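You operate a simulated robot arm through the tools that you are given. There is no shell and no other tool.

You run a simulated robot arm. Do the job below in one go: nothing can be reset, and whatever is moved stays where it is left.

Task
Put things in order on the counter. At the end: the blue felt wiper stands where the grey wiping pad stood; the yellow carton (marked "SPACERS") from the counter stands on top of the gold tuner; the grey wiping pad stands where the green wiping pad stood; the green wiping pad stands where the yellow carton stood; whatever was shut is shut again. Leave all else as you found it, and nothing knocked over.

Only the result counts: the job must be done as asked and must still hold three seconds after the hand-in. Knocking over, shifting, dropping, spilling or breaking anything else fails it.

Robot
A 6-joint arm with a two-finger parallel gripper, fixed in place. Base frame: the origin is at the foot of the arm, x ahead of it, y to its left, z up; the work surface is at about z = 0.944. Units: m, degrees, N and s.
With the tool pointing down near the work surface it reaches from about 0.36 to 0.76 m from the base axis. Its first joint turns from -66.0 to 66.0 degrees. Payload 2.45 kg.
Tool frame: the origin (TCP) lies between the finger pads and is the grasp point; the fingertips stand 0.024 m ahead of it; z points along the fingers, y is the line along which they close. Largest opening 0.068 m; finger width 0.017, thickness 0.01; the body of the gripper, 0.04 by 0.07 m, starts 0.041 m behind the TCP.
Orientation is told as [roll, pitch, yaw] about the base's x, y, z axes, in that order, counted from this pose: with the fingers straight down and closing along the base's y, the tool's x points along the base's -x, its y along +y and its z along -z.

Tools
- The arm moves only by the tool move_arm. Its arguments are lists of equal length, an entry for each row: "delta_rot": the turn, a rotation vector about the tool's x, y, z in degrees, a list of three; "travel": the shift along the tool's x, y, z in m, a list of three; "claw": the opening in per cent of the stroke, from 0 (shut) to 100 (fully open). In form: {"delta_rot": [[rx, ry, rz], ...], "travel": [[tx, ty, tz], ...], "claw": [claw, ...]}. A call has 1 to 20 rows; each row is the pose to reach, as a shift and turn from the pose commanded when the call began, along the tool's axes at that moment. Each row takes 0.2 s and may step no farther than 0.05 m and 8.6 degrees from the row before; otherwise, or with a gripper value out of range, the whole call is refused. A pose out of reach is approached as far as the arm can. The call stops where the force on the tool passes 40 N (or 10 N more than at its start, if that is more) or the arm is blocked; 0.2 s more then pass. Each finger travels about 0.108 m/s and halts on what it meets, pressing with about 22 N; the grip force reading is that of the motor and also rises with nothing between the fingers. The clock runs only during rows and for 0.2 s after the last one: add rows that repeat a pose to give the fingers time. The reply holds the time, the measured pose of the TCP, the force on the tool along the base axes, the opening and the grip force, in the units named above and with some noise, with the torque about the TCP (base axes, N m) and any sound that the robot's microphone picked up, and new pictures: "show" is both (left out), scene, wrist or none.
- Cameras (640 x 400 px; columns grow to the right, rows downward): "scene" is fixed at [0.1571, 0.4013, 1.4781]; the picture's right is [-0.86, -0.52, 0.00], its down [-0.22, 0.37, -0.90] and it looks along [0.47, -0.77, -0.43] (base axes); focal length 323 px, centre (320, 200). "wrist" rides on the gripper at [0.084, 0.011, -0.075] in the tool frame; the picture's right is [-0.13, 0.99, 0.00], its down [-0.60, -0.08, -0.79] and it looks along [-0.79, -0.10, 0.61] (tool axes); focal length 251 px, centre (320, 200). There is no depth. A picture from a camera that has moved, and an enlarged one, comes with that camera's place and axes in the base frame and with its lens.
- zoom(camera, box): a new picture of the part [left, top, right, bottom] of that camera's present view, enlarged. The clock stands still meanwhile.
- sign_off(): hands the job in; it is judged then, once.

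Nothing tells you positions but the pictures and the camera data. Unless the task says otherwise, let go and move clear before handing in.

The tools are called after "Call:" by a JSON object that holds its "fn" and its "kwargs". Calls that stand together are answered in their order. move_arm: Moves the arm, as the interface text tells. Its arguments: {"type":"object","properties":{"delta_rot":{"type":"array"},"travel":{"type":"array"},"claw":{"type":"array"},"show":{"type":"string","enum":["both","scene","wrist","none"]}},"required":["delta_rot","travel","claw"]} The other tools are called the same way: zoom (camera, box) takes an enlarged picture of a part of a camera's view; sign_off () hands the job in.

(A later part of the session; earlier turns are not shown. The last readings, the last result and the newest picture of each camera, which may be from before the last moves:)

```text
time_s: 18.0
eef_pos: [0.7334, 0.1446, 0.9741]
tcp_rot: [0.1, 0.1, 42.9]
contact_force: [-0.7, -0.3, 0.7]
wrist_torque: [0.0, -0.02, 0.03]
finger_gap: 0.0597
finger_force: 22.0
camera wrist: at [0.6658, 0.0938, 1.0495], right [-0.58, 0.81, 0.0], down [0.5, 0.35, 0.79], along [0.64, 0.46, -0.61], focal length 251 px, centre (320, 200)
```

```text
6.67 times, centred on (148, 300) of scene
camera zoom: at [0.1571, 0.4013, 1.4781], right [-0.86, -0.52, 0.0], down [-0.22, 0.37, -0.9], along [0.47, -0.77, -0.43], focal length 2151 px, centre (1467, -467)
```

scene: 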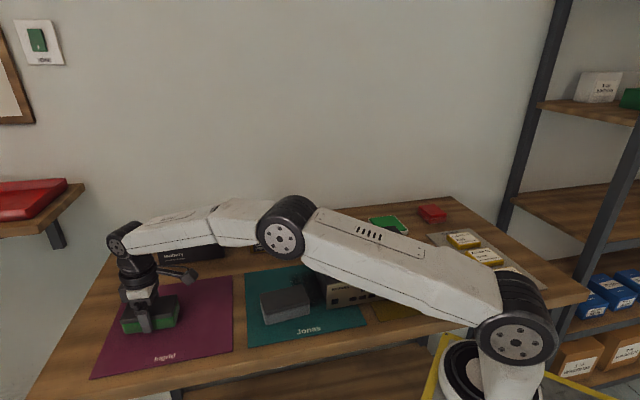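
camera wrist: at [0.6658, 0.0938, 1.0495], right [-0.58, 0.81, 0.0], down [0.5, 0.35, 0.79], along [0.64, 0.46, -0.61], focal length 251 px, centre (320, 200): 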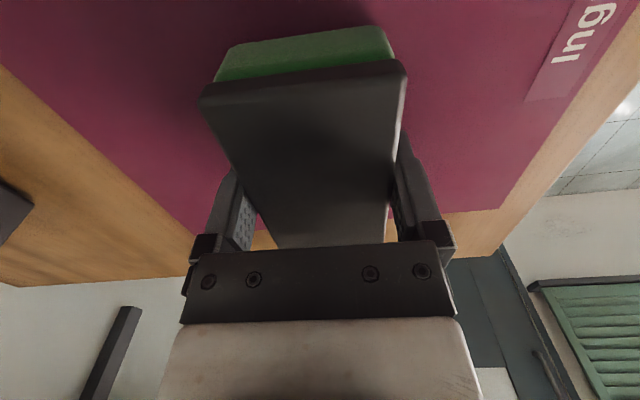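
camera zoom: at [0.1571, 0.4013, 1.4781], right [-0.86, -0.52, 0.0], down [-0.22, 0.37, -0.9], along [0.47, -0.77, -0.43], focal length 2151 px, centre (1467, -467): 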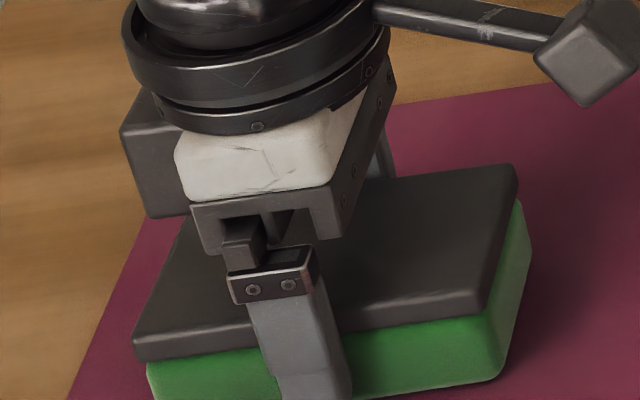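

The green pad is gripped; its old place is TCP (0.734, 0.144). I'll lift it and carry it over to the carton's old spot.

Call:
{"fn": "move_arm", "kwargs": {"delta_rot": [[0, 0, 0], [0, 0, 0], [0, 0, 0], [0, 0, 0], [0, 0, 0], [0, 0, 0], [0, 0, 0], [0, 0, 0], [0, 0, 0], [0, 0, 0], [0, 0, 0]], "travel": [[0, 0, -0.02], [0, 0, -0.06], [0, 0, -0.08], [0.02, -0.011, -0.08], [0.05, -0.0274, -0.08], [0.08, -0.0439, -0.08], [0.11, -0.0603, -0.08], [0.14, -0.0768, -0.08], [0.158, -0.0866, -0.08], [0.158, -0.0866, -0.05], [0.158, -0.0866, -0.05]], "claw": [55, 55, 55, 55, 55, 55, 55, 55, 55, 55, 55]}}

Call:
{"fn": "zoom", "kwargs": {"camera": "scene", "box": [180, 240, 276, 300]}}

Call:
{"fn": "zoom", "kwargs": {"camera": "scene", "box": [90, 270, 250, 370]}}

```text
time_s: 20.4
eef_pos: [0.6752, -0.0271, 1.0244]
tcp_rot: [0.2, 0.1, 43.1]
contact_force: [0.1, -0.2, -0.1]
wrist_torque: [-0.02, 0.0, 0.02]
finger_gap: 0.0595
finger_force: 22.1
camera wrist: at [0.6062, -0.0781, 1.0995], right [-0.58, 0.81, 0.0], down [0.5, 0.36, 0.79], along [0.64, 0.46, -0.61], focal length 251 px, centre (320, 200)
```

scene: 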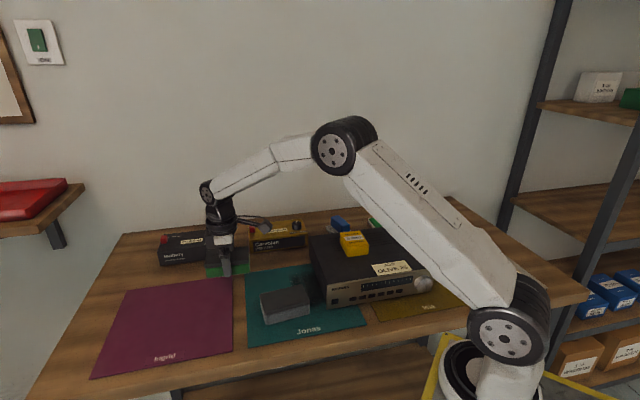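
wrist: 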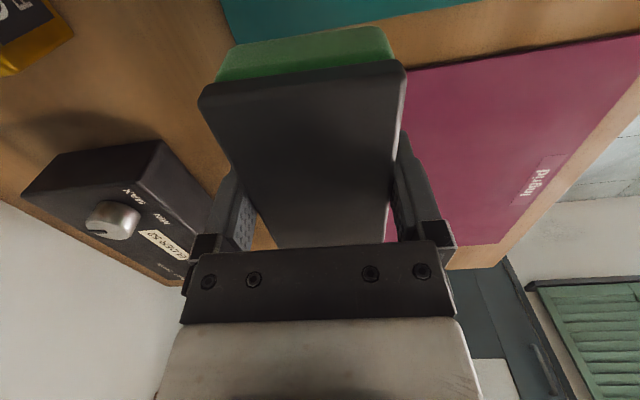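

```text
6.67 times, centred on (228, 270) of scene
camera zoom: at [0.1571, 0.4013, 1.4781], right [-0.86, -0.52, 0.0], down [-0.22, 0.37, -0.9], along [0.47, -0.77, -0.43], focal length 2151 px, centre (933, -267)
```

zoom: 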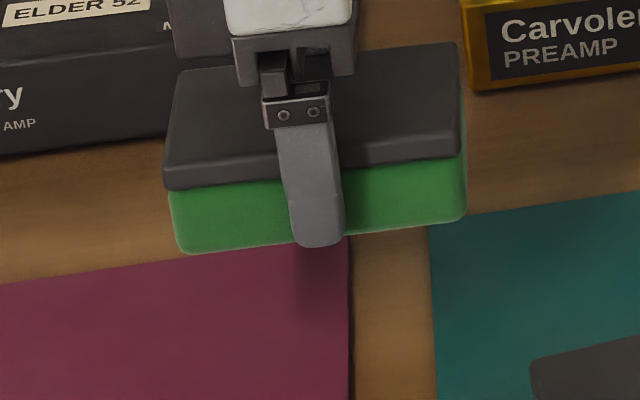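

```text
4.00 times, centred on (170, 320) of scene
camera zoom: at [0.1571, 0.4013, 1.4781], right [-0.86, -0.52, 0.0], down [-0.22, 0.37, -0.9], along [0.47, -0.77, -0.43], focal length 1291 px, centre (920, -280)
```

zoom: 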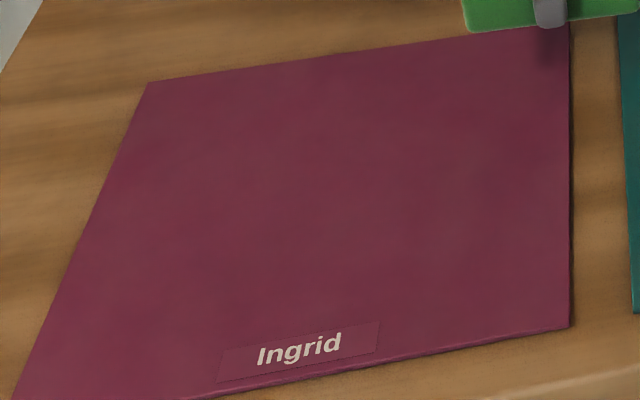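

It's directly above the carton's old spot. I'll lower it gently until it touches.

Call:
{"fn": "move_arm", "kwargs": {"delta_rot": [[0, 0, 0], [0, 0, 0], [0, 0, 0], [0, 0, 0]], "travel": [[0, 0, 0.02], [0, 0, 0.04], [0, 0, 0.047], [0, 0, 0.047]], "claw": [55, 55, 55, 55], "show": "none"}}

Call:
{"fn": "zoom", "kwargs": {"camera": "scene", "box": [180, 240, 276, 300]}}

```text
time_s: 21.4
eef_pos: [0.6766, -0.0287, 0.9782]
tcp_rot: [0.1, 0.1, 43.1]
contact_force: [-0.2, 0.1, -0.2]
wrist_torque: [-0.01, -0.02, -0.02]
finger_gap: 0.0597
finger_force: 22.1
```

```text
6.67 times, centred on (228, 270) of scene
camera zoom: at [0.1571, 0.4013, 1.4781], right [-0.86, -0.52, 0.0], down [-0.22, 0.37, -0.9], along [0.47, -0.77, -0.43], focal length 2151 px, centre (933, -267)
```

zoom: 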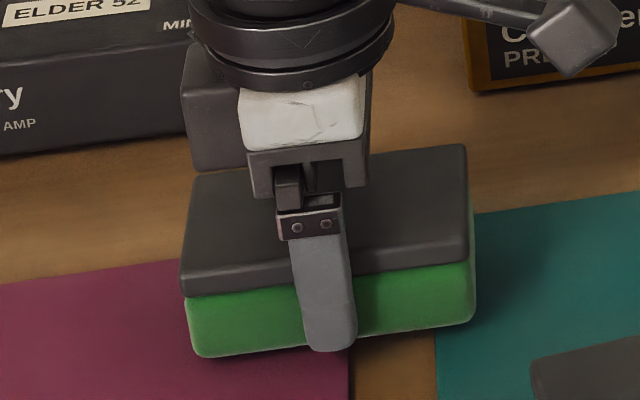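

Call:
{"fn": "move_arm", "kwargs": {"delta_rot": [[0, 0, 0], [0, 0, 0], [0, 0, 0]], "travel": [[0, 0.001, 0.0015], [0, 0.001, 0.003], [0, 0.001, 0.003]], "claw": [55, 55, 55], "show": "none"}}

```text
time_s: 22.2
eef_pos: [0.6755, -0.0275, 0.9742]
tcp_rot: [0.1, 0.1, 43.0]
contact_force: [-1.7, -0.4, 2.7]
wrist_torque: [0.07, 0.05, 0.03]
finger_gap: 0.0594
finger_force: 21.9
```

The first light contact reads about 3 N. I'll go down 0.5 mm more, let go and rise.

Call:
{"fn": "move_arm", "kwargs": {"delta_rot": [[0, 0, 0], [0, 0, 0], [0, 0, 0], [0, 0, 0], [0, 0, 0], [0, 0, 0], [0, 0, 0], [0, 0, 0]], "travel": [[0, 0, 0.0005], [0, 0, 0.0005], [0, 0, 0.0005], [0, 0, 0.0005], [0, 0, -0.01], [0, 0, -0.04], [0, 0, -0.08], [0, 0, -0.11]], "claw": [55, 100, 100, 100, 100, 100, 100, 100]}}

Call:
{"fn": "zoom", "kwargs": {"camera": "scene", "box": [180, 250, 276, 310]}}

```text
time_s: 24.0
eef_pos: [0.6786, -0.029, 1.0876]
tcp_rot: [0.1, 0.1, 43.0]
contact_force: [0.7, 0.6, -0.5]
wrist_torque: [0.01, 0.01, 0.03]
finger_gap: 0.068
finger_force: 0.1
camera wrist: at [0.609, -0.0793, 1.1609], right [-0.58, 0.81, 0.0], down [0.5, 0.35, 0.79], along [0.64, 0.46, -0.61], focal length 251 px, centre (320, 200)
```

scene: 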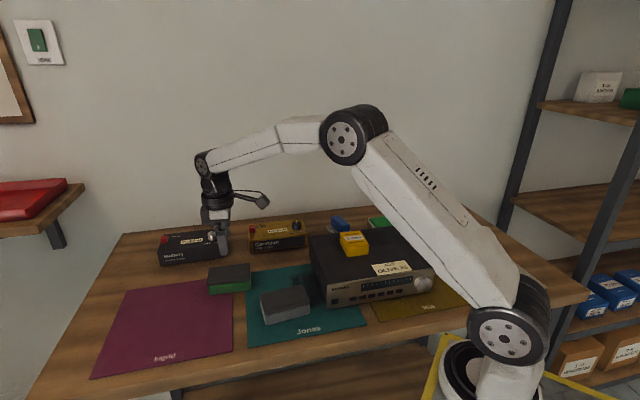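
wrist: 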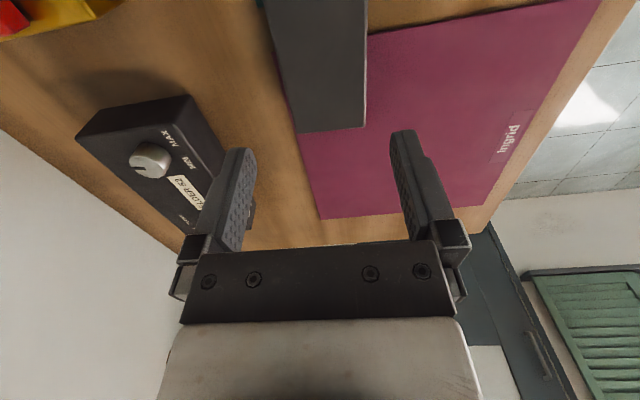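

```text
6.67 times, centred on (228, 280) of scene
camera zoom: at [0.1571, 0.4013, 1.4781], right [-0.86, -0.52, 0.0], down [-0.22, 0.37, -0.9], along [0.47, -0.77, -0.43], focal length 2151 px, centre (933, -333)
```

zoom: 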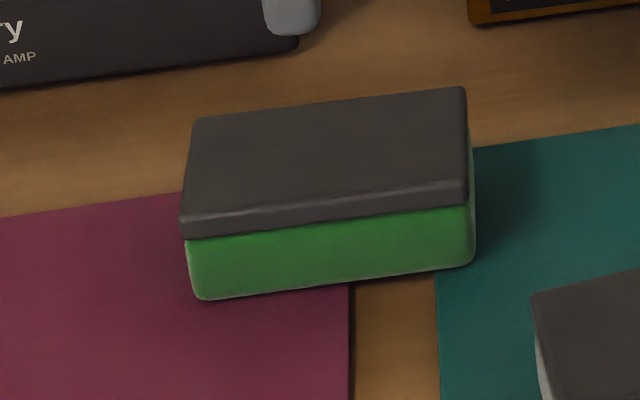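

The green pad is in place, within about 1–2 mm of the carton's old spot. Next I'll view the grey pad at about (0.506, -0.026).

Call:
{"fn": "move_arm", "kwargs": {"delta_rot": [[0, 0, -1.5], [0, 0, -3], [0, 0, -4.5], [0, 0, -6], [0, 0, -8], [0, 0, -8]], "travel": [[0.0347, 0.0226, 0], [0.0694, 0.0453, 0], [0.1041, 0.0679, 0], [0.1388, 0.0906, 0], [0.1735, 0.1132, 0], [0.1735, 0.1132, 0]], "claw": [100, 100, 100, 100, 100, 100]}}

Call:
{"fn": "zoom", "kwargs": {"camera": "wrist", "box": [200, 0, 440, 150]}}

```text
time_s: 25.4
eef_pos: [0.4702, -0.064, 1.0874]
tcp_rot: [0.1, 0.1, 51.2]
contact_force: [0.1, -0.6, 0.0]
wrist_torque: [0.01, -0.01, -0.01]
finger_gap: 0.0679
finger_force: 0.0
camera wrist: at [0.4099, -0.1231, 1.1621], right [-0.69, 0.72, 0.0], down [0.44, 0.42, 0.79], along [0.57, 0.55, -0.61], focal length 251 px, centre (320, 200)
```

scene: 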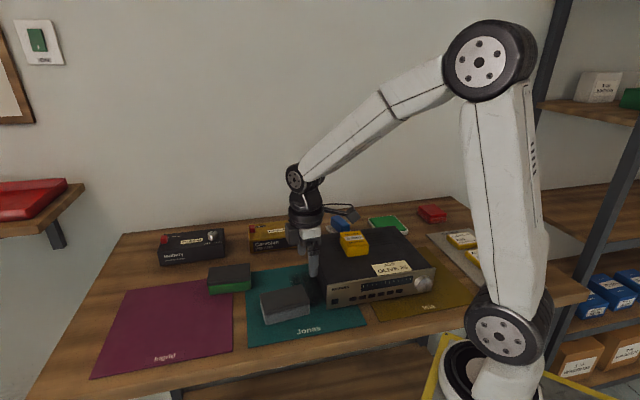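
wrist: 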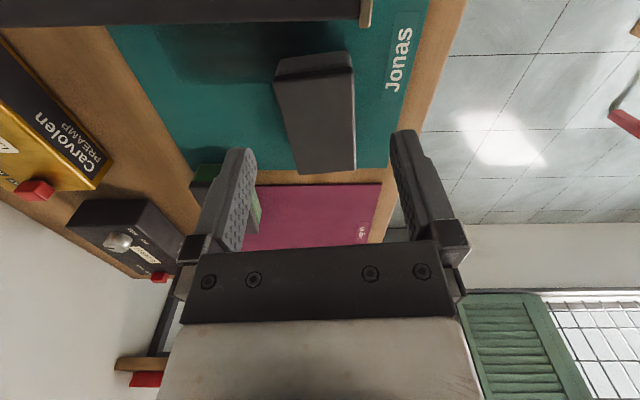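

```text
2.67 times, centred on (320, 75) of wrist
camera zoom: at [0.4099, -0.1231, 1.1621], right [-0.69, 0.72, 0.0], down [0.44, 0.42, 0.79], along [0.57, 0.55, -0.61], focal length 670 px, centre (320, 533)
```

zoom: 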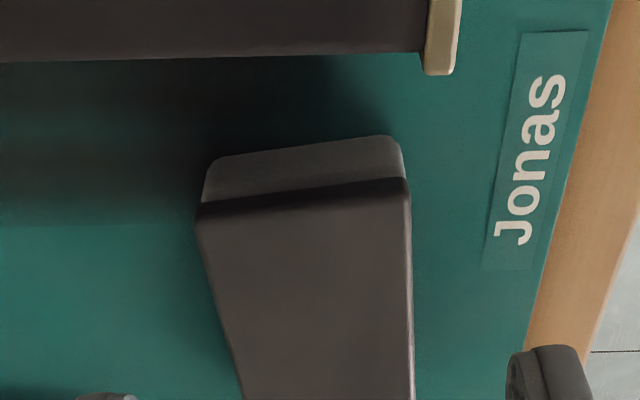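

The pad is about 0.053 m ahead of the gripper. I'll move over it and hover to refine the alignment.

Call:
{"fn": "move_arm", "kwargs": {"delta_rot": [[0, 0, 0], [0, 0, 0], [0, 0, 0], [0, 0, 0]], "travel": [[-0.027, -0.001, 0.03], [-0.053, -0.002, 0.06], [-0.053, -0.002, 0.071], [-0.053, -0.002, 0.071]], "claw": [100, 100, 100, 100]}}

Call:
{"fn": "zoom", "kwargs": {"camera": "wrist", "box": [200, 0, 440, 150]}}

Call:
{"fn": "zoom", "kwargs": {"camera": "wrist", "box": [200, 60, 440, 210]}}

Call:
{"fn": "zoom", "kwargs": {"camera": "scene", "box": [240, 270, 336, 330]}}

```text
time_s: 26.4
eef_pos: [0.5066, -0.0249, 1.0156]
tcp_rot: [0.2, 0.1, 51.0]
contact_force: [0.0, -0.4, -0.4]
wrist_torque: [-0.04, 0.0, -0.03]
finger_gap: 0.068
finger_force: 0.0
camera wrist: at [0.4457, -0.0833, 1.0917], right [-0.69, 0.72, 0.0], down [0.44, 0.42, 0.79], along [0.57, 0.55, -0.61], focal length 251 px, centre (320, 200)
```

scene: 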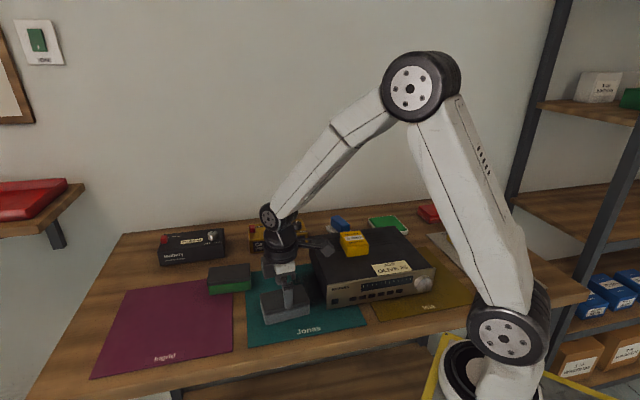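
wrist: 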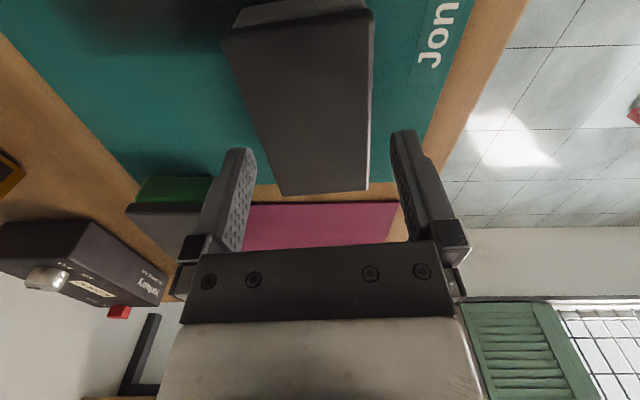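

```text
2.67 times, centred on (320, 75) of wrist
camera zoom: at [0.4457, -0.0833, 1.0917], right [-0.69, 0.72, 0.0], down [0.44, 0.42, 0.79], along [0.57, 0.55, -0.61], focal length 670 px, centre (320, 533)
```

zoom: 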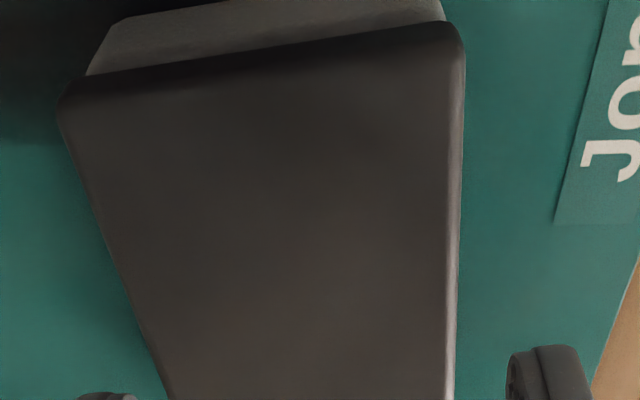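

```text
2.67 times, centred on (320, 135) of wrist
camera zoom: at [0.4457, -0.0833, 1.0917], right [-0.69, 0.72, 0.0], down [0.44, 0.42, 0.79], along [0.57, 0.55, -0.61], focal length 670 px, centre (320, 373)
```

zoom: 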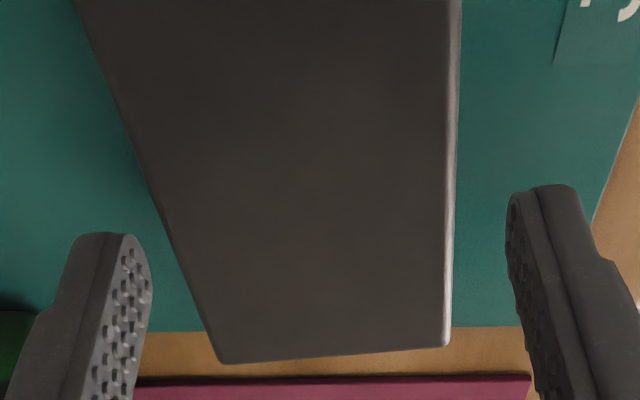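

```text
6.67 times, centred on (288, 300) of scene
camera zoom: at [0.1571, 0.4013, 1.4781], right [-0.86, -0.52, 0.0], down [-0.22, 0.37, -0.9], along [0.47, -0.77, -0.43], focal length 2151 px, centre (533, -467)
```

zoom: 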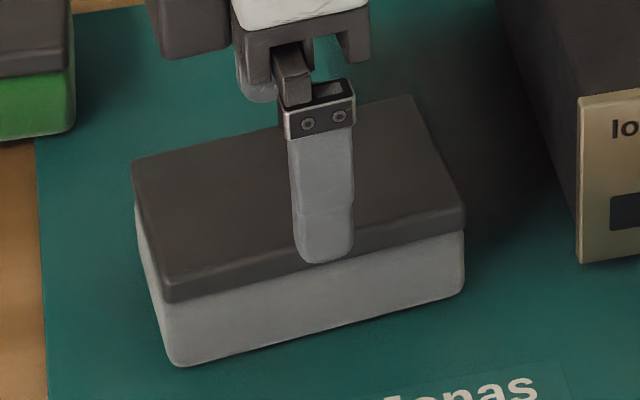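

The pad is aligned with a 2.8 mm sideways offset. The camera housing clears the tuner top by about 13 mm, so I'll lower and grip.

Call:
{"fn": "move_arm", "kwargs": {"delta_rot": [[0, 0, 0], [0, 0, 0], [0, 0, 0], [0, 0, 0], [0, 0, 0], [0, 0, 0], [0, 0, 0], [0, 0, 0], [0, 0, 0]], "travel": [[0, -0.0028, 0.0], [0, -0.0028, 0.01], [0, -0.0028, 0.02], [0, -0.0028, 0.03], [0, -0.0028, 0.04], [0, -0.0028, 0.04], [0, -0.0028, 0.04], [0, -0.0028, 0.04], [0, -0.0028, 0.04]], "claw": [100, 100, 100, 100, 100, 100, 60, 60, 60]}}

Call:
{"fn": "zoom", "kwargs": {"camera": "scene", "box": [240, 250, 400, 350]}}

```text
time_s: 28.4
eef_pos: [0.5102, -0.0248, 0.9732]
tcp_rot: [0.2, 0.0, 51.0]
contact_force: [0.2, -0.3, -0.2]
wrist_torque: [0.0, 0.02, -0.03]
finger_gap: 0.0598
finger_force: 21.8
camera wrist: at [0.4487, -0.0835, 1.0481], right [-0.69, 0.72, 0.0], down [0.44, 0.42, 0.79], along [0.57, 0.55, -0.61], focal length 251 px, centre (320, 200)
```

scene: 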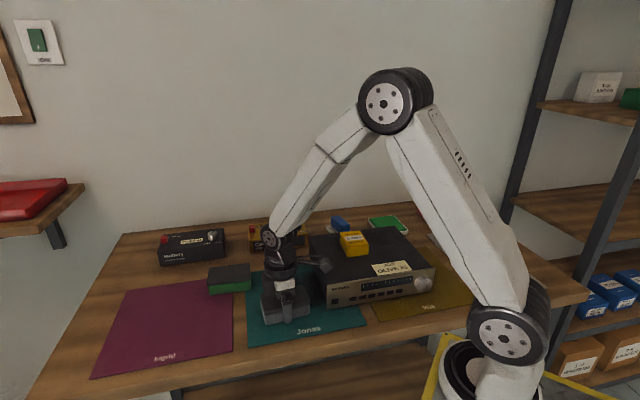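
wrist: 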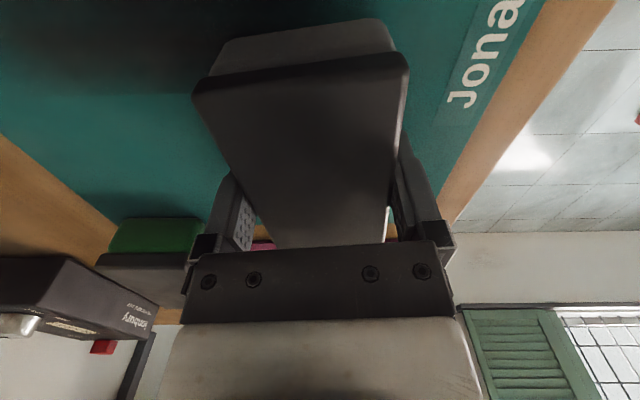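

```text
4.00 times, centred on (320, 300) of scene
camera zoom: at [0.1571, 0.4013, 1.4781], right [-0.86, -0.52, 0.0], down [-0.22, 0.37, -0.9], along [0.47, -0.77, -0.43], focal length 1291 px, centre (320, -200)
```

zoom: 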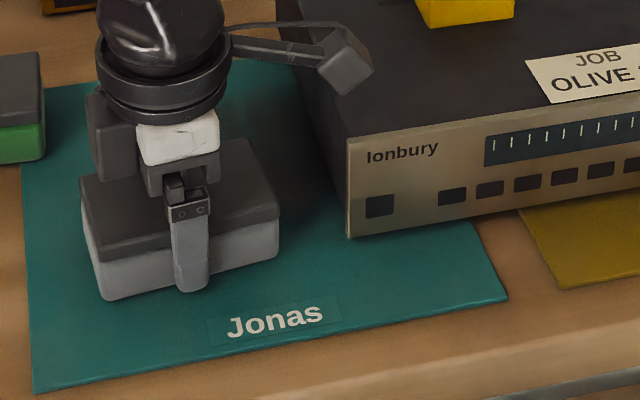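

The grey pad is gripped; its old place is about (0.508, -0.026) at yaw 51°. I'll lift it and carry it to the green pad's old place on the magenta mat.

Call:
{"fn": "move_arm", "kwargs": {"delta_rot": [[0, 0, 0], [0, 0, 0], [0, 0, 0], [0, 0, 1], [0, 0, 2], [0, 0, 3], [0, 0, 4], [0, 0, 5], [0, 0, 6], [0, 0, 7], [0, 0, 8], [0, 0, 8], [0, 0, 8]], "travel": [[0, 0, -0.02], [0, 0, -0.06], [0, 0, -0.1], [-0.0342, -0.0085, -0.1], [-0.0683, -0.0169, -0.1], [-0.1025, -0.0254, -0.1], [-0.1367, -0.0338, -0.1], [-0.1708, -0.0423, -0.1], [-0.205, -0.0507, -0.1], [-0.2391, -0.0592, -0.1], [-0.2733, -0.0676, -0.1], [-0.2733, -0.0676, -0.05], [-0.2733, -0.0676, -0.05]], "claw": [55, 55, 55, 55, 55, 55, 55, 55, 55, 55, 55, 55, 55]}}

Call:
{"fn": "zoom", "kwargs": {"camera": "scene", "box": [100, 270, 196, 330]}}

```text
time_s: 31.2
eef_pos: [0.7344, 0.1432, 1.0216]
tcp_rot: [0.1, 0.1, 43.0]
contact_force: [0.1, 0.3, -1.7]
wrist_torque: [0.0, 0.0, -0.01]
finger_gap: 0.0596
finger_force: 22.0
camera wrist: at [0.6674, 0.0945, 1.0966], right [-0.58, 0.81, 0.0], down [0.5, 0.35, 0.79], along [0.64, 0.46, -0.61], focal length 251 px, centre (320, 200)
```

scene: 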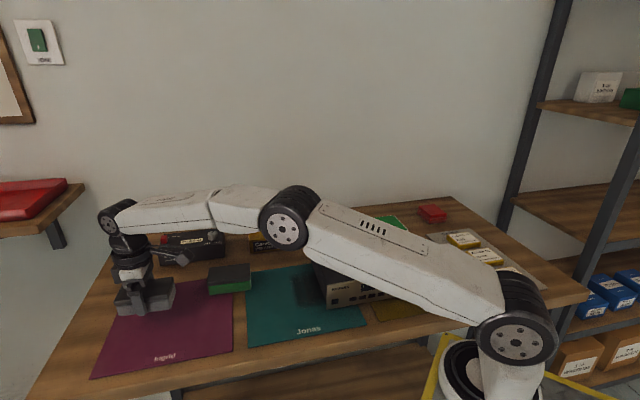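
wrist: 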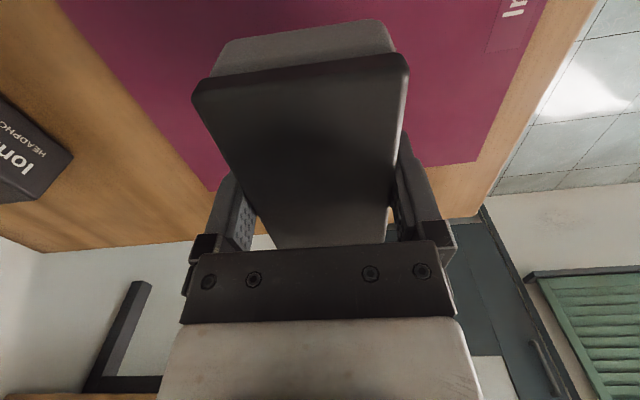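

```text
6.67 times, centred on (148, 300) of scene
camera zoom: at [0.1571, 0.4013, 1.4781], right [-0.86, -0.52, 0.0], down [-0.22, 0.37, -0.9], along [0.47, -0.77, -0.43], focal length 2151 px, centre (1467, -467)
```

zoom: 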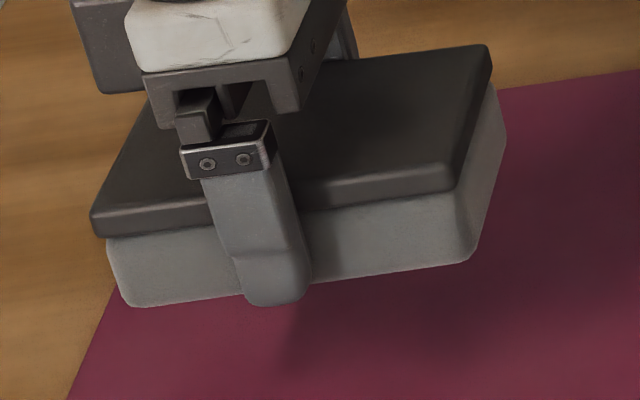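

Call:
{"fn": "move_arm", "kwargs": {"delta_rot": [[0, 0, 0], [0, 0, 0], [0, 0, 0], [0, 0, 0], [0, 0, 0]], "travel": [[0, 0, 0.02], [0, 0, 0.036], [0, 0, 0.042], [0, 0, 0.045], [0, 0, 0.045]], "claw": [55, 55, 55, 55, 55], "show": "none"}}

Call:
{"fn": "zoom", "kwargs": {"camera": "scene", "box": [100, 270, 196, 330]}}

```text
time_s: 32.4
eef_pos: [0.7343, 0.1429, 0.9784]
tcp_rot: [0.2, 0.0, 43.1]
contact_force: [-0.6, 0.7, -0.8]
wrist_torque: [-0.01, 0.02, 0.03]
finger_gap: 0.0596
finger_force: 22.1
```

```text
6.67 times, centred on (148, 300) of scene
camera zoom: at [0.1571, 0.4013, 1.4781], right [-0.86, -0.52, 0.0], down [-0.22, 0.37, -0.9], along [0.47, -0.77, -0.43], focal length 2151 px, centre (1467, -467)
```

zoom: 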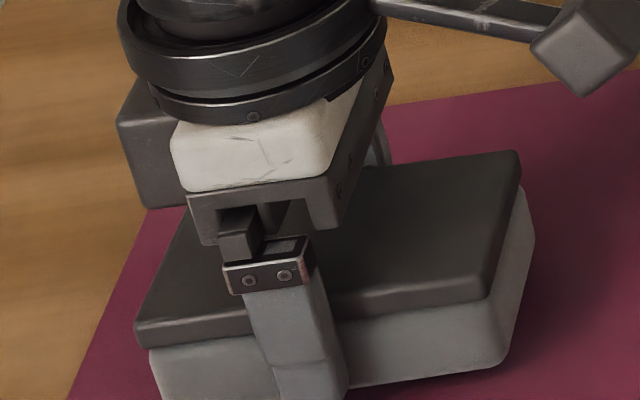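

Call:
{"fn": "move_arm", "kwargs": {"delta_rot": [[0, 0, 0], [0, 0, 0], [0, 0, 0], [0, 0, 0]], "travel": [[0, 0, 0.0015], [0, 0, 0.003], [0, 0, 0.004], [0, 0, 0.004]], "claw": [55, 55, 55, 55], "show": "none"}}

```text
time_s: 33.4
eef_pos: [0.7338, 0.1444, 0.9743]
tcp_rot: [0.3, 0.1, 42.9]
contact_force: [-0.4, -0.1, -0.5]
wrist_torque: [0.0, 0.01, 0.03]
finger_gap: 0.0596
finger_force: 22.2
```

Call:
{"fn": "move_arm", "kwargs": {"delta_rot": [[0, 0, 0], [0, 0, 0]], "travel": [[0, 0, 0.001], [0, 0, 0.001]], "claw": [55, 55], "show": "none"}}

```text
time_s: 34.0
eef_pos: [0.7345, 0.1445, 0.9736]
tcp_rot: [0.1, 0.1, 43.0]
contact_force: [0.5, 0.6, -1.3]
wrist_torque: [-0.02, -0.01, 0.01]
finger_gap: 0.0594
finger_force: 21.8
```

Call:
{"fn": "move_arm", "kwargs": {"delta_rot": [[0, 0, 0], [0, 0, 0]], "travel": [[0, 0, 0.001], [0, 0, 0.001]], "claw": [55, 55], "show": "none"}}

Call:
{"fn": "zoom", "kwargs": {"camera": "scene", "box": [100, 280, 196, 340]}}

```text
time_s: 34.6
eef_pos: [0.7359, 0.1435, 0.9721]
tcp_rot: [0.1, 0.1, 43.0]
contact_force: [0.0, -0.3, 1.6]
wrist_torque: [0.01, -0.01, -0.06]
finger_gap: 0.0596
finger_force: 21.8
```

```text
6.67 times, centred on (148, 310) of scene
camera zoom: at [0.1571, 0.4013, 1.4781], right [-0.86, -0.52, 0.0], down [-0.22, 0.37, -0.9], along [0.47, -0.77, -0.43], focal length 2151 px, centre (1467, -533)
```

zoom: 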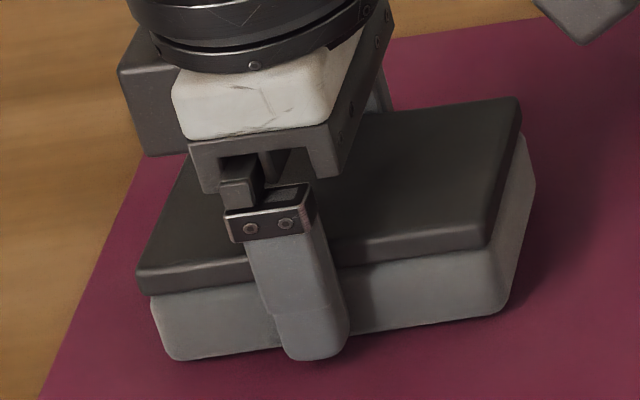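

It's resting now, and the picture matches the green pad's original outline. I'll let go and rise.

Call:
{"fn": "move_arm", "kwargs": {"delta_rot": [[0, 0, 0], [0, 0, 0], [0, 0, 0], [0, 0, 0], [0, 0, 0], [0, 0, 0], [0, 0, 0], [0, 0, 0]], "travel": [[0, 0, 0], [0, 0, 0], [0, 0, 0], [0, 0, 0], [0, 0, -0.01], [0, 0, -0.04], [0, 0, -0.08], [0, 0, -0.12]], "claw": [70, 100, 100, 100, 100, 100, 100, 100]}}

Call:
{"fn": "zoom", "kwargs": {"camera": "scene", "box": [100, 270, 196, 330]}}

Call:
{"fn": "zoom", "kwargs": {"camera": "scene", "box": [310, 200, 390, 250]}}

```text
time_s: 36.4
eef_pos: [0.7362, 0.1447, 1.0925]
tcp_rot: [0.1, 0.1, 43.0]
contact_force: [-0.4, -0.3, 0.3]
wrist_torque: [-0.01, 0.01, 0.03]
finger_gap: 0.0678
finger_force: 0.1
camera wrist: at [0.668, 0.0949, 1.168], right [-0.58, 0.81, 0.0], down [0.5, 0.35, 0.79], along [0.64, 0.46, -0.61], focal length 251 px, centre (320, 200)
```

scene: 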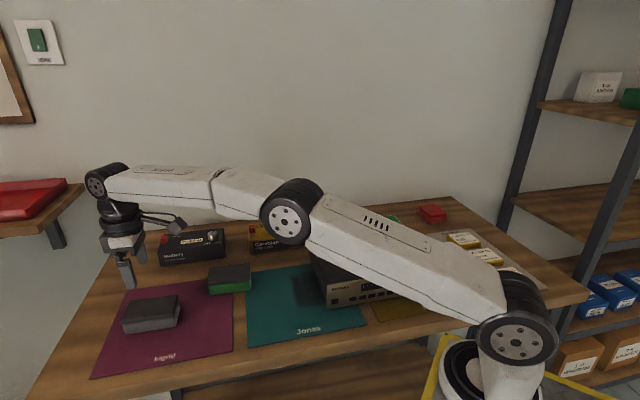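
wrist: 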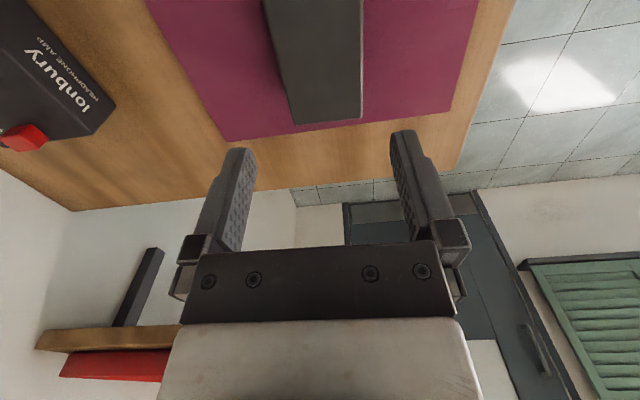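

```text
6.67 times, centred on (148, 300) of scene
camera zoom: at [0.1571, 0.4013, 1.4781], right [-0.86, -0.52, 0.0], down [-0.22, 0.37, -0.9], along [0.47, -0.77, -0.43], focal length 2151 px, centre (1467, -467)
```

zoom: 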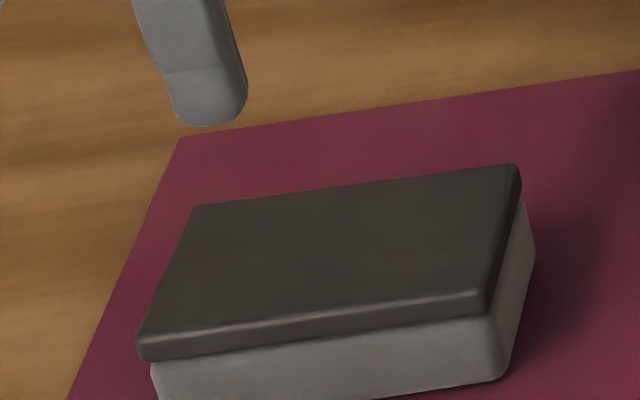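

```text
8.00 times, centred on (350, 225) of scene
camera zoom: at [0.1571, 0.4013, 1.4781], right [-0.86, -0.52, 0.0], down [-0.22, 0.37, -0.9], along [0.47, -0.77, -0.43], focal length 2581 px, centre (80, 0)
```

zoom: 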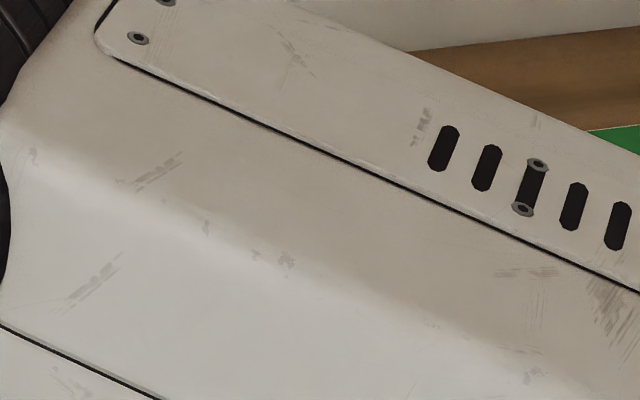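

The grey pad overlays the green pad's original place exactly. Now I'll go to the blue wiper near (0.565, -0.393), staying high over everything.

Call:
{"fn": "move_arm", "kwargs": {"delta_rot": [[0, 0, 6.3], [0, 0, 12.6], [0, 0, 18.9], [0, 0, 25.2], [0, 0, 31.5], [0, 0, 37.8], [0, 0, 44.1], [0, 0, 50.4], [0, 0, 56.7], [0, 0, 63], [0, 0, 69.3], [0, 0, 75.5], [0, 0, 75.5]], "travel": [[0.0422, -0.0183, -0.01], [0.0844, -0.0365, -0.02], [0.1266, -0.0548, -0.03], [0.1688, -0.073, -0.03], [0.211, -0.0913, -0.03], [0.2532, -0.1095, -0.03], [0.2954, -0.1278, -0.03], [0.3376, -0.146, -0.03], [0.3798, -0.1643, -0.03], [0.422, -0.1825, -0.03], [0.4642, -0.2008, -0.03], [0.5064, -0.219, -0.03], [0.5064, -0.219, -0.03]], "claw": [100, 100, 100, 100, 100, 100, 100, 100, 100, 100, 100, 100, 100]}}

Call:
{"fn": "zoom", "kwargs": {"camera": "wrist", "box": [220, 20, 420, 145]}}

Call:
{"fn": "zoom", "kwargs": {"camera": "scene", "box": [310, 200, 374, 240]}}

```text
time_s: 39.2
eef_pos: [0.5162, -0.3611, 1.1245]
tcp_rot: [-0.1, 0.0, -32.6]
contact_force: [-0.9, 0.0, -0.5]
wrist_torque: [-0.03, 0.01, 0.03]
finger_gap: 0.068
finger_force: 0.0
camera wrist: at [0.4513, -0.3072, 1.1986], right [0.64, 0.77, 0.0], down [0.47, -0.39, 0.79], along [0.61, -0.51, -0.61], focal length 251 px, centre (320, 200)
```

scene: 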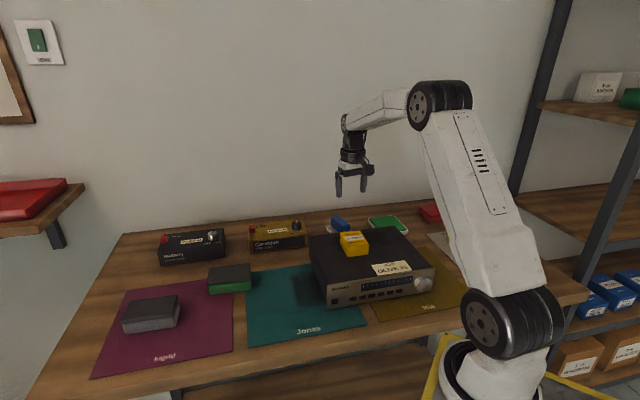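
wrist: 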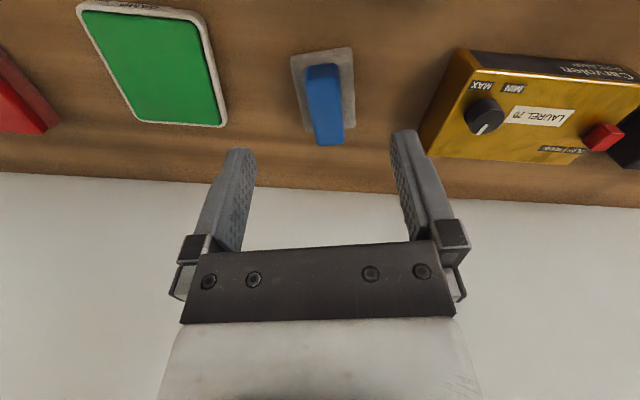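

```text
3.20 times, centred on (320, 82) of wrist
camera zoom: at [0.4513, -0.3072, 1.1986], right [0.64, 0.77, 0.0], down [0.47, -0.39, 0.79], along [0.61, -0.51, -0.61], focal length 805 px, centre (320, 576)
```

zoom: 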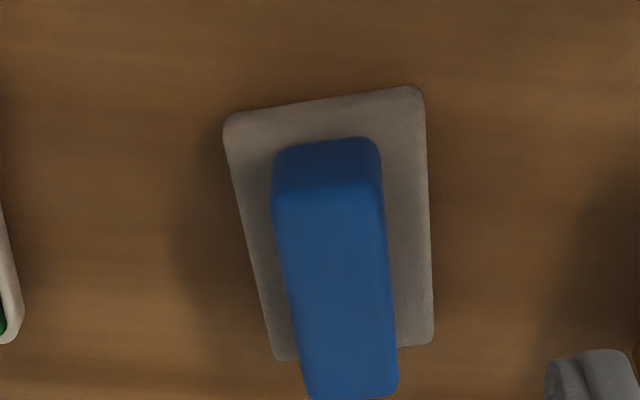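

```text
10.00 times, centred on (342, 220) of scene
camera zoom: at [0.1571, 0.4013, 1.4781], right [-0.86, -0.52, 0.0], down [-0.22, 0.37, -0.9], along [0.47, -0.77, -0.43], focal length 3226 px, centre (100, 0)
```

zoom: 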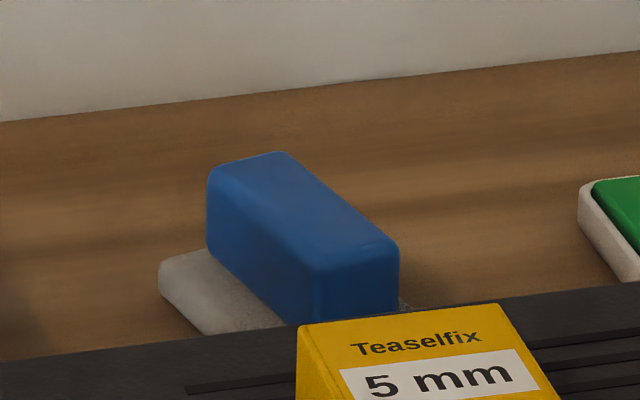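

The wiper has a felt plate of about 0.086 x 0.057 m and a handle about 0.03 m wide, with its top near z = 0.983. I'll hover over it next.

Call:
{"fn": "move_arm", "kwargs": {"delta_rot": [[0, 0, 0], [0, 0, 0], [0, 0, 0], [0, 0, 0]], "travel": [[-0.03, -0.001, 0.03], [-0.059, -0.001, 0.065], [-0.059, -0.001, 0.094], [-0.059, -0.001, 0.094]], "claw": [100, 100, 100, 100]}}

Call:
{"fn": "zoom", "kwargs": {"camera": "wrist", "box": [200, 0, 440, 150]}}

Call:
{"fn": "zoom", "kwargs": {"camera": "wrist", "box": [200, 60, 440, 210]}}

Call:
{"fn": "zoom", "kwargs": {"camera": "scene", "box": [310, 195, 374, 235]}}

```text
time_s: 40.2
eef_pos: [0.5649, -0.3935, 1.0306]
tcp_rot: [0.0, 0.1, -32.4]
contact_force: [-0.8, -0.6, 0.7]
wrist_torque: [0.01, 0.0, 0.0]
finger_gap: 0.0679
finger_force: 0.0
camera wrist: at [0.4999, -0.3395, 1.1054], right [0.64, 0.77, 0.0], down [0.47, -0.39, 0.79], along [0.61, -0.51, -0.61], focal length 251 px, centre (320, 200)
```

scene: 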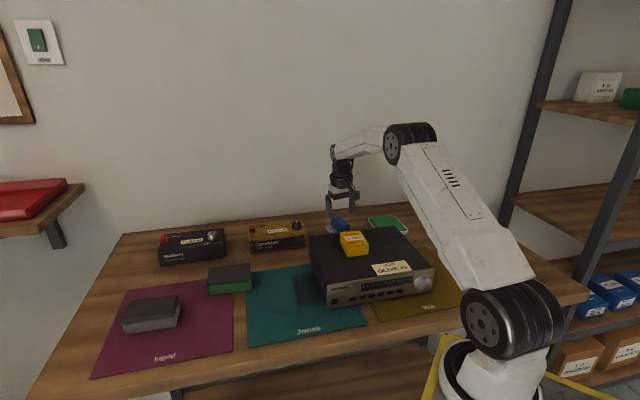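
wrist: 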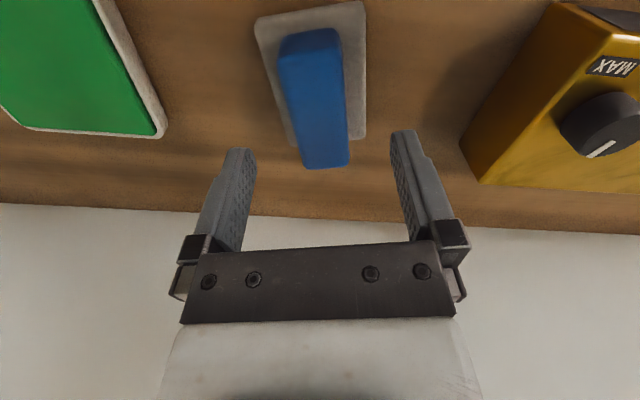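

```text
2.67 times, centred on (320, 75) of wrist
camera zoom: at [0.4999, -0.3395, 1.1054], right [0.64, 0.77, 0.0], down [0.47, -0.39, 0.79], along [0.61, -0.51, -0.61], focal length 670 px, centre (320, 533)
```

zoom: 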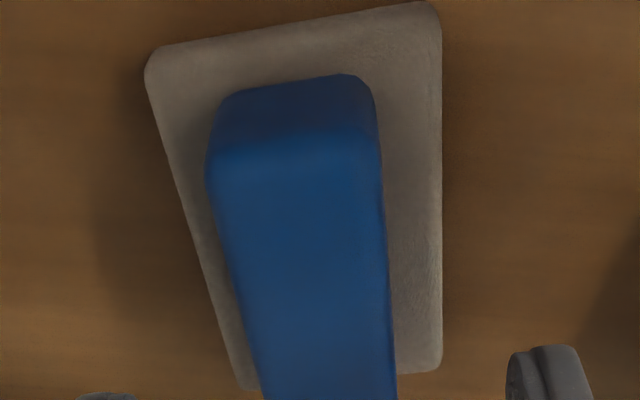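

```text
2.67 times, centred on (320, 135) of wrist
camera zoom: at [0.4999, -0.3395, 1.1054], right [0.64, 0.77, 0.0], down [0.47, -0.39, 0.79], along [0.61, -0.51, -0.61], focal length 670 px, centre (320, 373)
```

zoom: 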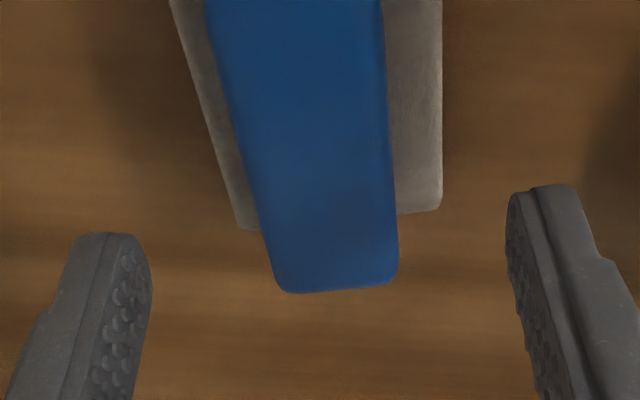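

```text
10.00 times, centred on (342, 215) of scene
camera zoom: at [0.1571, 0.4013, 1.4781], right [-0.86, -0.52, 0.0], down [-0.22, 0.37, -0.9], along [0.47, -0.77, -0.43], focal length 3226 px, centre (100, 50)
```

zoom: 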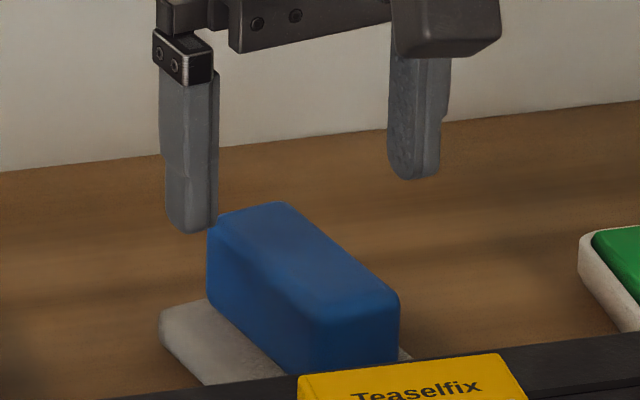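

It's aligned within 1 mm. I'll lower to TCP z of about 0.985, which keeps the tips above the felt plate, and grip the handle.

Call:
{"fn": "move_arm", "kwargs": {"delta_rot": [[0, 0, 0], [0, 0, 0], [0, 0, 0], [0, 0, 0], [0, 0, 0], [0, 0, 0], [0, 0, 0], [0, 0, 0], [0, 0, 0]], "travel": [[0, 0, 0.01], [0, 0, 0.02], [0, 0, 0.03], [0, 0, 0.04], [0, 0, 0.0455], [0, 0, 0.0455], [0, 0, 0.0455], [0, 0, 0.0455], [0, 0, 0.0455]], "claw": [100, 100, 100, 100, 100, 60, 30, 20, 20]}}

Call:
{"fn": "zoom", "kwargs": {"camera": "scene", "box": [310, 195, 374, 235]}}

```text
time_s: 42.2
eef_pos: [0.5642, -0.3939, 0.9852]
tcp_rot: [0.0, 0.2, -32.5]
contact_force: [0.7, 0.7, -0.2]
wrist_torque: [-0.04, -0.02, 0.01]
finger_gap: 0.0317
finger_force: 22.1
camera wrist: at [0.4995, -0.3395, 1.0601], right [0.64, 0.77, 0.0], down [0.47, -0.39, 0.79], along [0.61, -0.51, -0.61], focal length 251 px, centre (320, 200)
```

scene: 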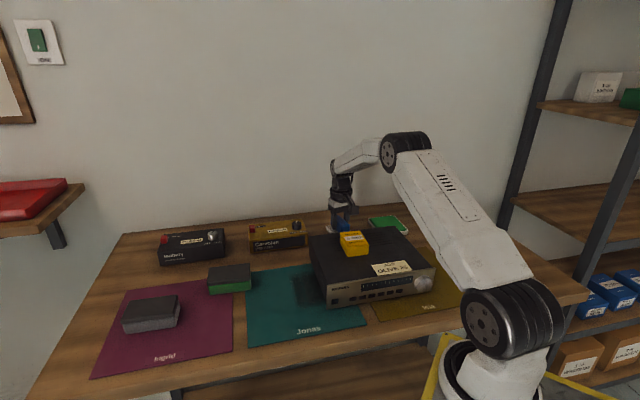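
wrist: 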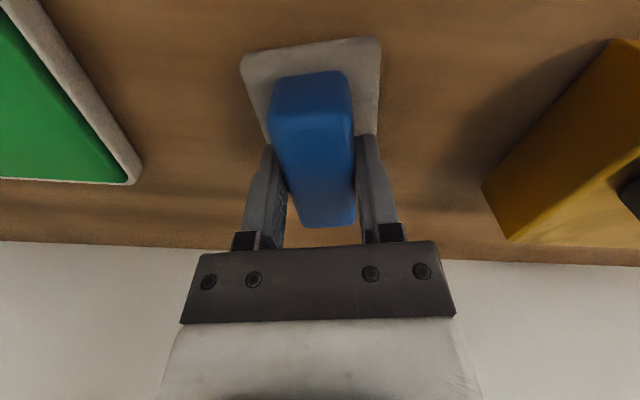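

```text
10.00 times, centred on (342, 215) of scene
camera zoom: at [0.1571, 0.4013, 1.4781], right [-0.86, -0.52, 0.0], down [-0.22, 0.37, -0.9], along [0.47, -0.77, -0.43], focal length 3226 px, centre (100, 50)
```

zoom: 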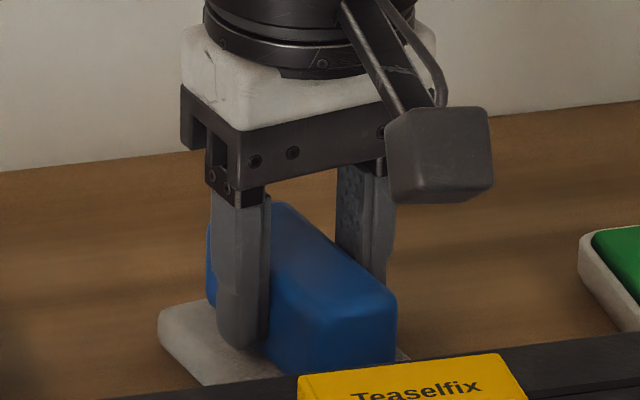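

The handle is gripped (0.032 m). I'll lift it high, swing it over to the grey pad's old place and turn to yaw 51° to match.

Call:
{"fn": "move_arm", "kwargs": {"delta_rot": [[0, 0, 0], [0, 0, 0], [0, 0, 0], [0, 0, 0], [0, 0, -8.35], [0, 0, -16.7], [0, 0, -25.05], [0, 0, -33.4], [0, 0, -41.75], [0, 0, -50.1], [0, 0, -58.45], [0, 0, -66.8], [0, 0, -75.15], [0, 0, -83.5], [0, 0, -83.5]], "travel": [[0, 0, -0.02], [0, 0, -0.06], [0, 0, -0.1], [0, 0, -0.14], [0.0245, 0.028, -0.14], [0.0491, 0.056, -0.14], [0.0736, 0.084, -0.14], [0.0982, 0.112, -0.14], [0.1227, 0.14, -0.14], [0.1472, 0.168, -0.14], [0.1718, 0.196, -0.14], [0.1963, 0.224, -0.14], [0.2209, 0.252, -0.14], [0.2454, 0.28, -0.14], [0.2454, 0.28, -0.14]], "claw": [20, 20, 20, 20, 20, 20, 20, 20, 20, 20, 20, 20, 20, 20, 20]}}

Call:
{"fn": "zoom", "kwargs": {"camera": "scene", "box": [230, 220, 390, 320]}}

```text
time_s: 45.4
eef_pos: [0.508, -0.0244, 1.127]
tcp_rot: [0.1, 0.1, 51.2]
contact_force: [-0.8, -0.3, 0.2]
wrist_torque: [0.02, 0.0, 0.01]
finger_gap: 0.0316
finger_force: 21.7
camera wrist: at [0.4476, -0.0834, 1.202], right [-0.69, 0.72, 0.0], down [0.44, 0.42, 0.79], along [0.57, 0.55, -0.61], focal length 251 px, centre (320, 200)
```

scene: 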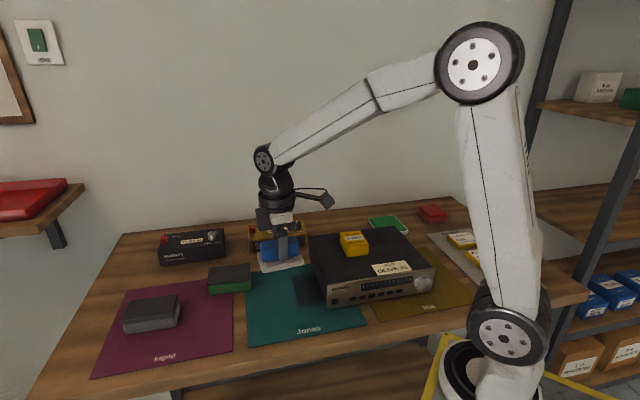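
wrist: 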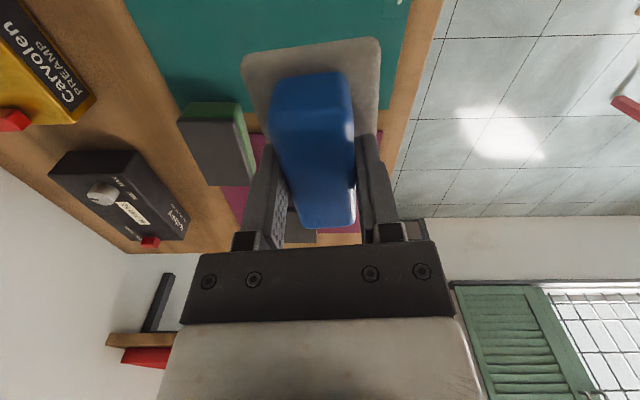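

```text
4.00 times, centred on (310, 270) of scene
camera zoom: at [0.1571, 0.4013, 1.4781], right [-0.86, -0.52, 0.0], down [-0.22, 0.37, -0.9], along [0.47, -0.77, -0.43], focal length 1291 px, centre (360, -80)
```

zoom: 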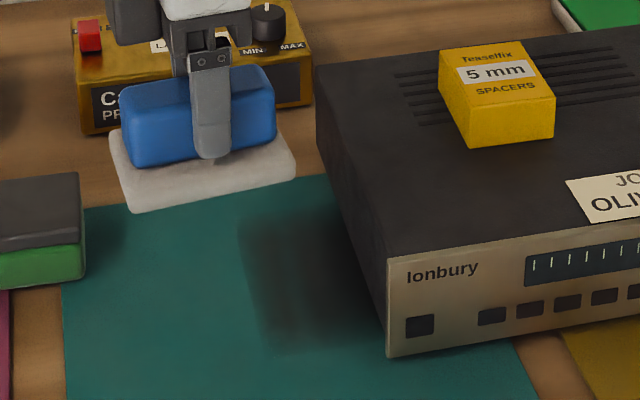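

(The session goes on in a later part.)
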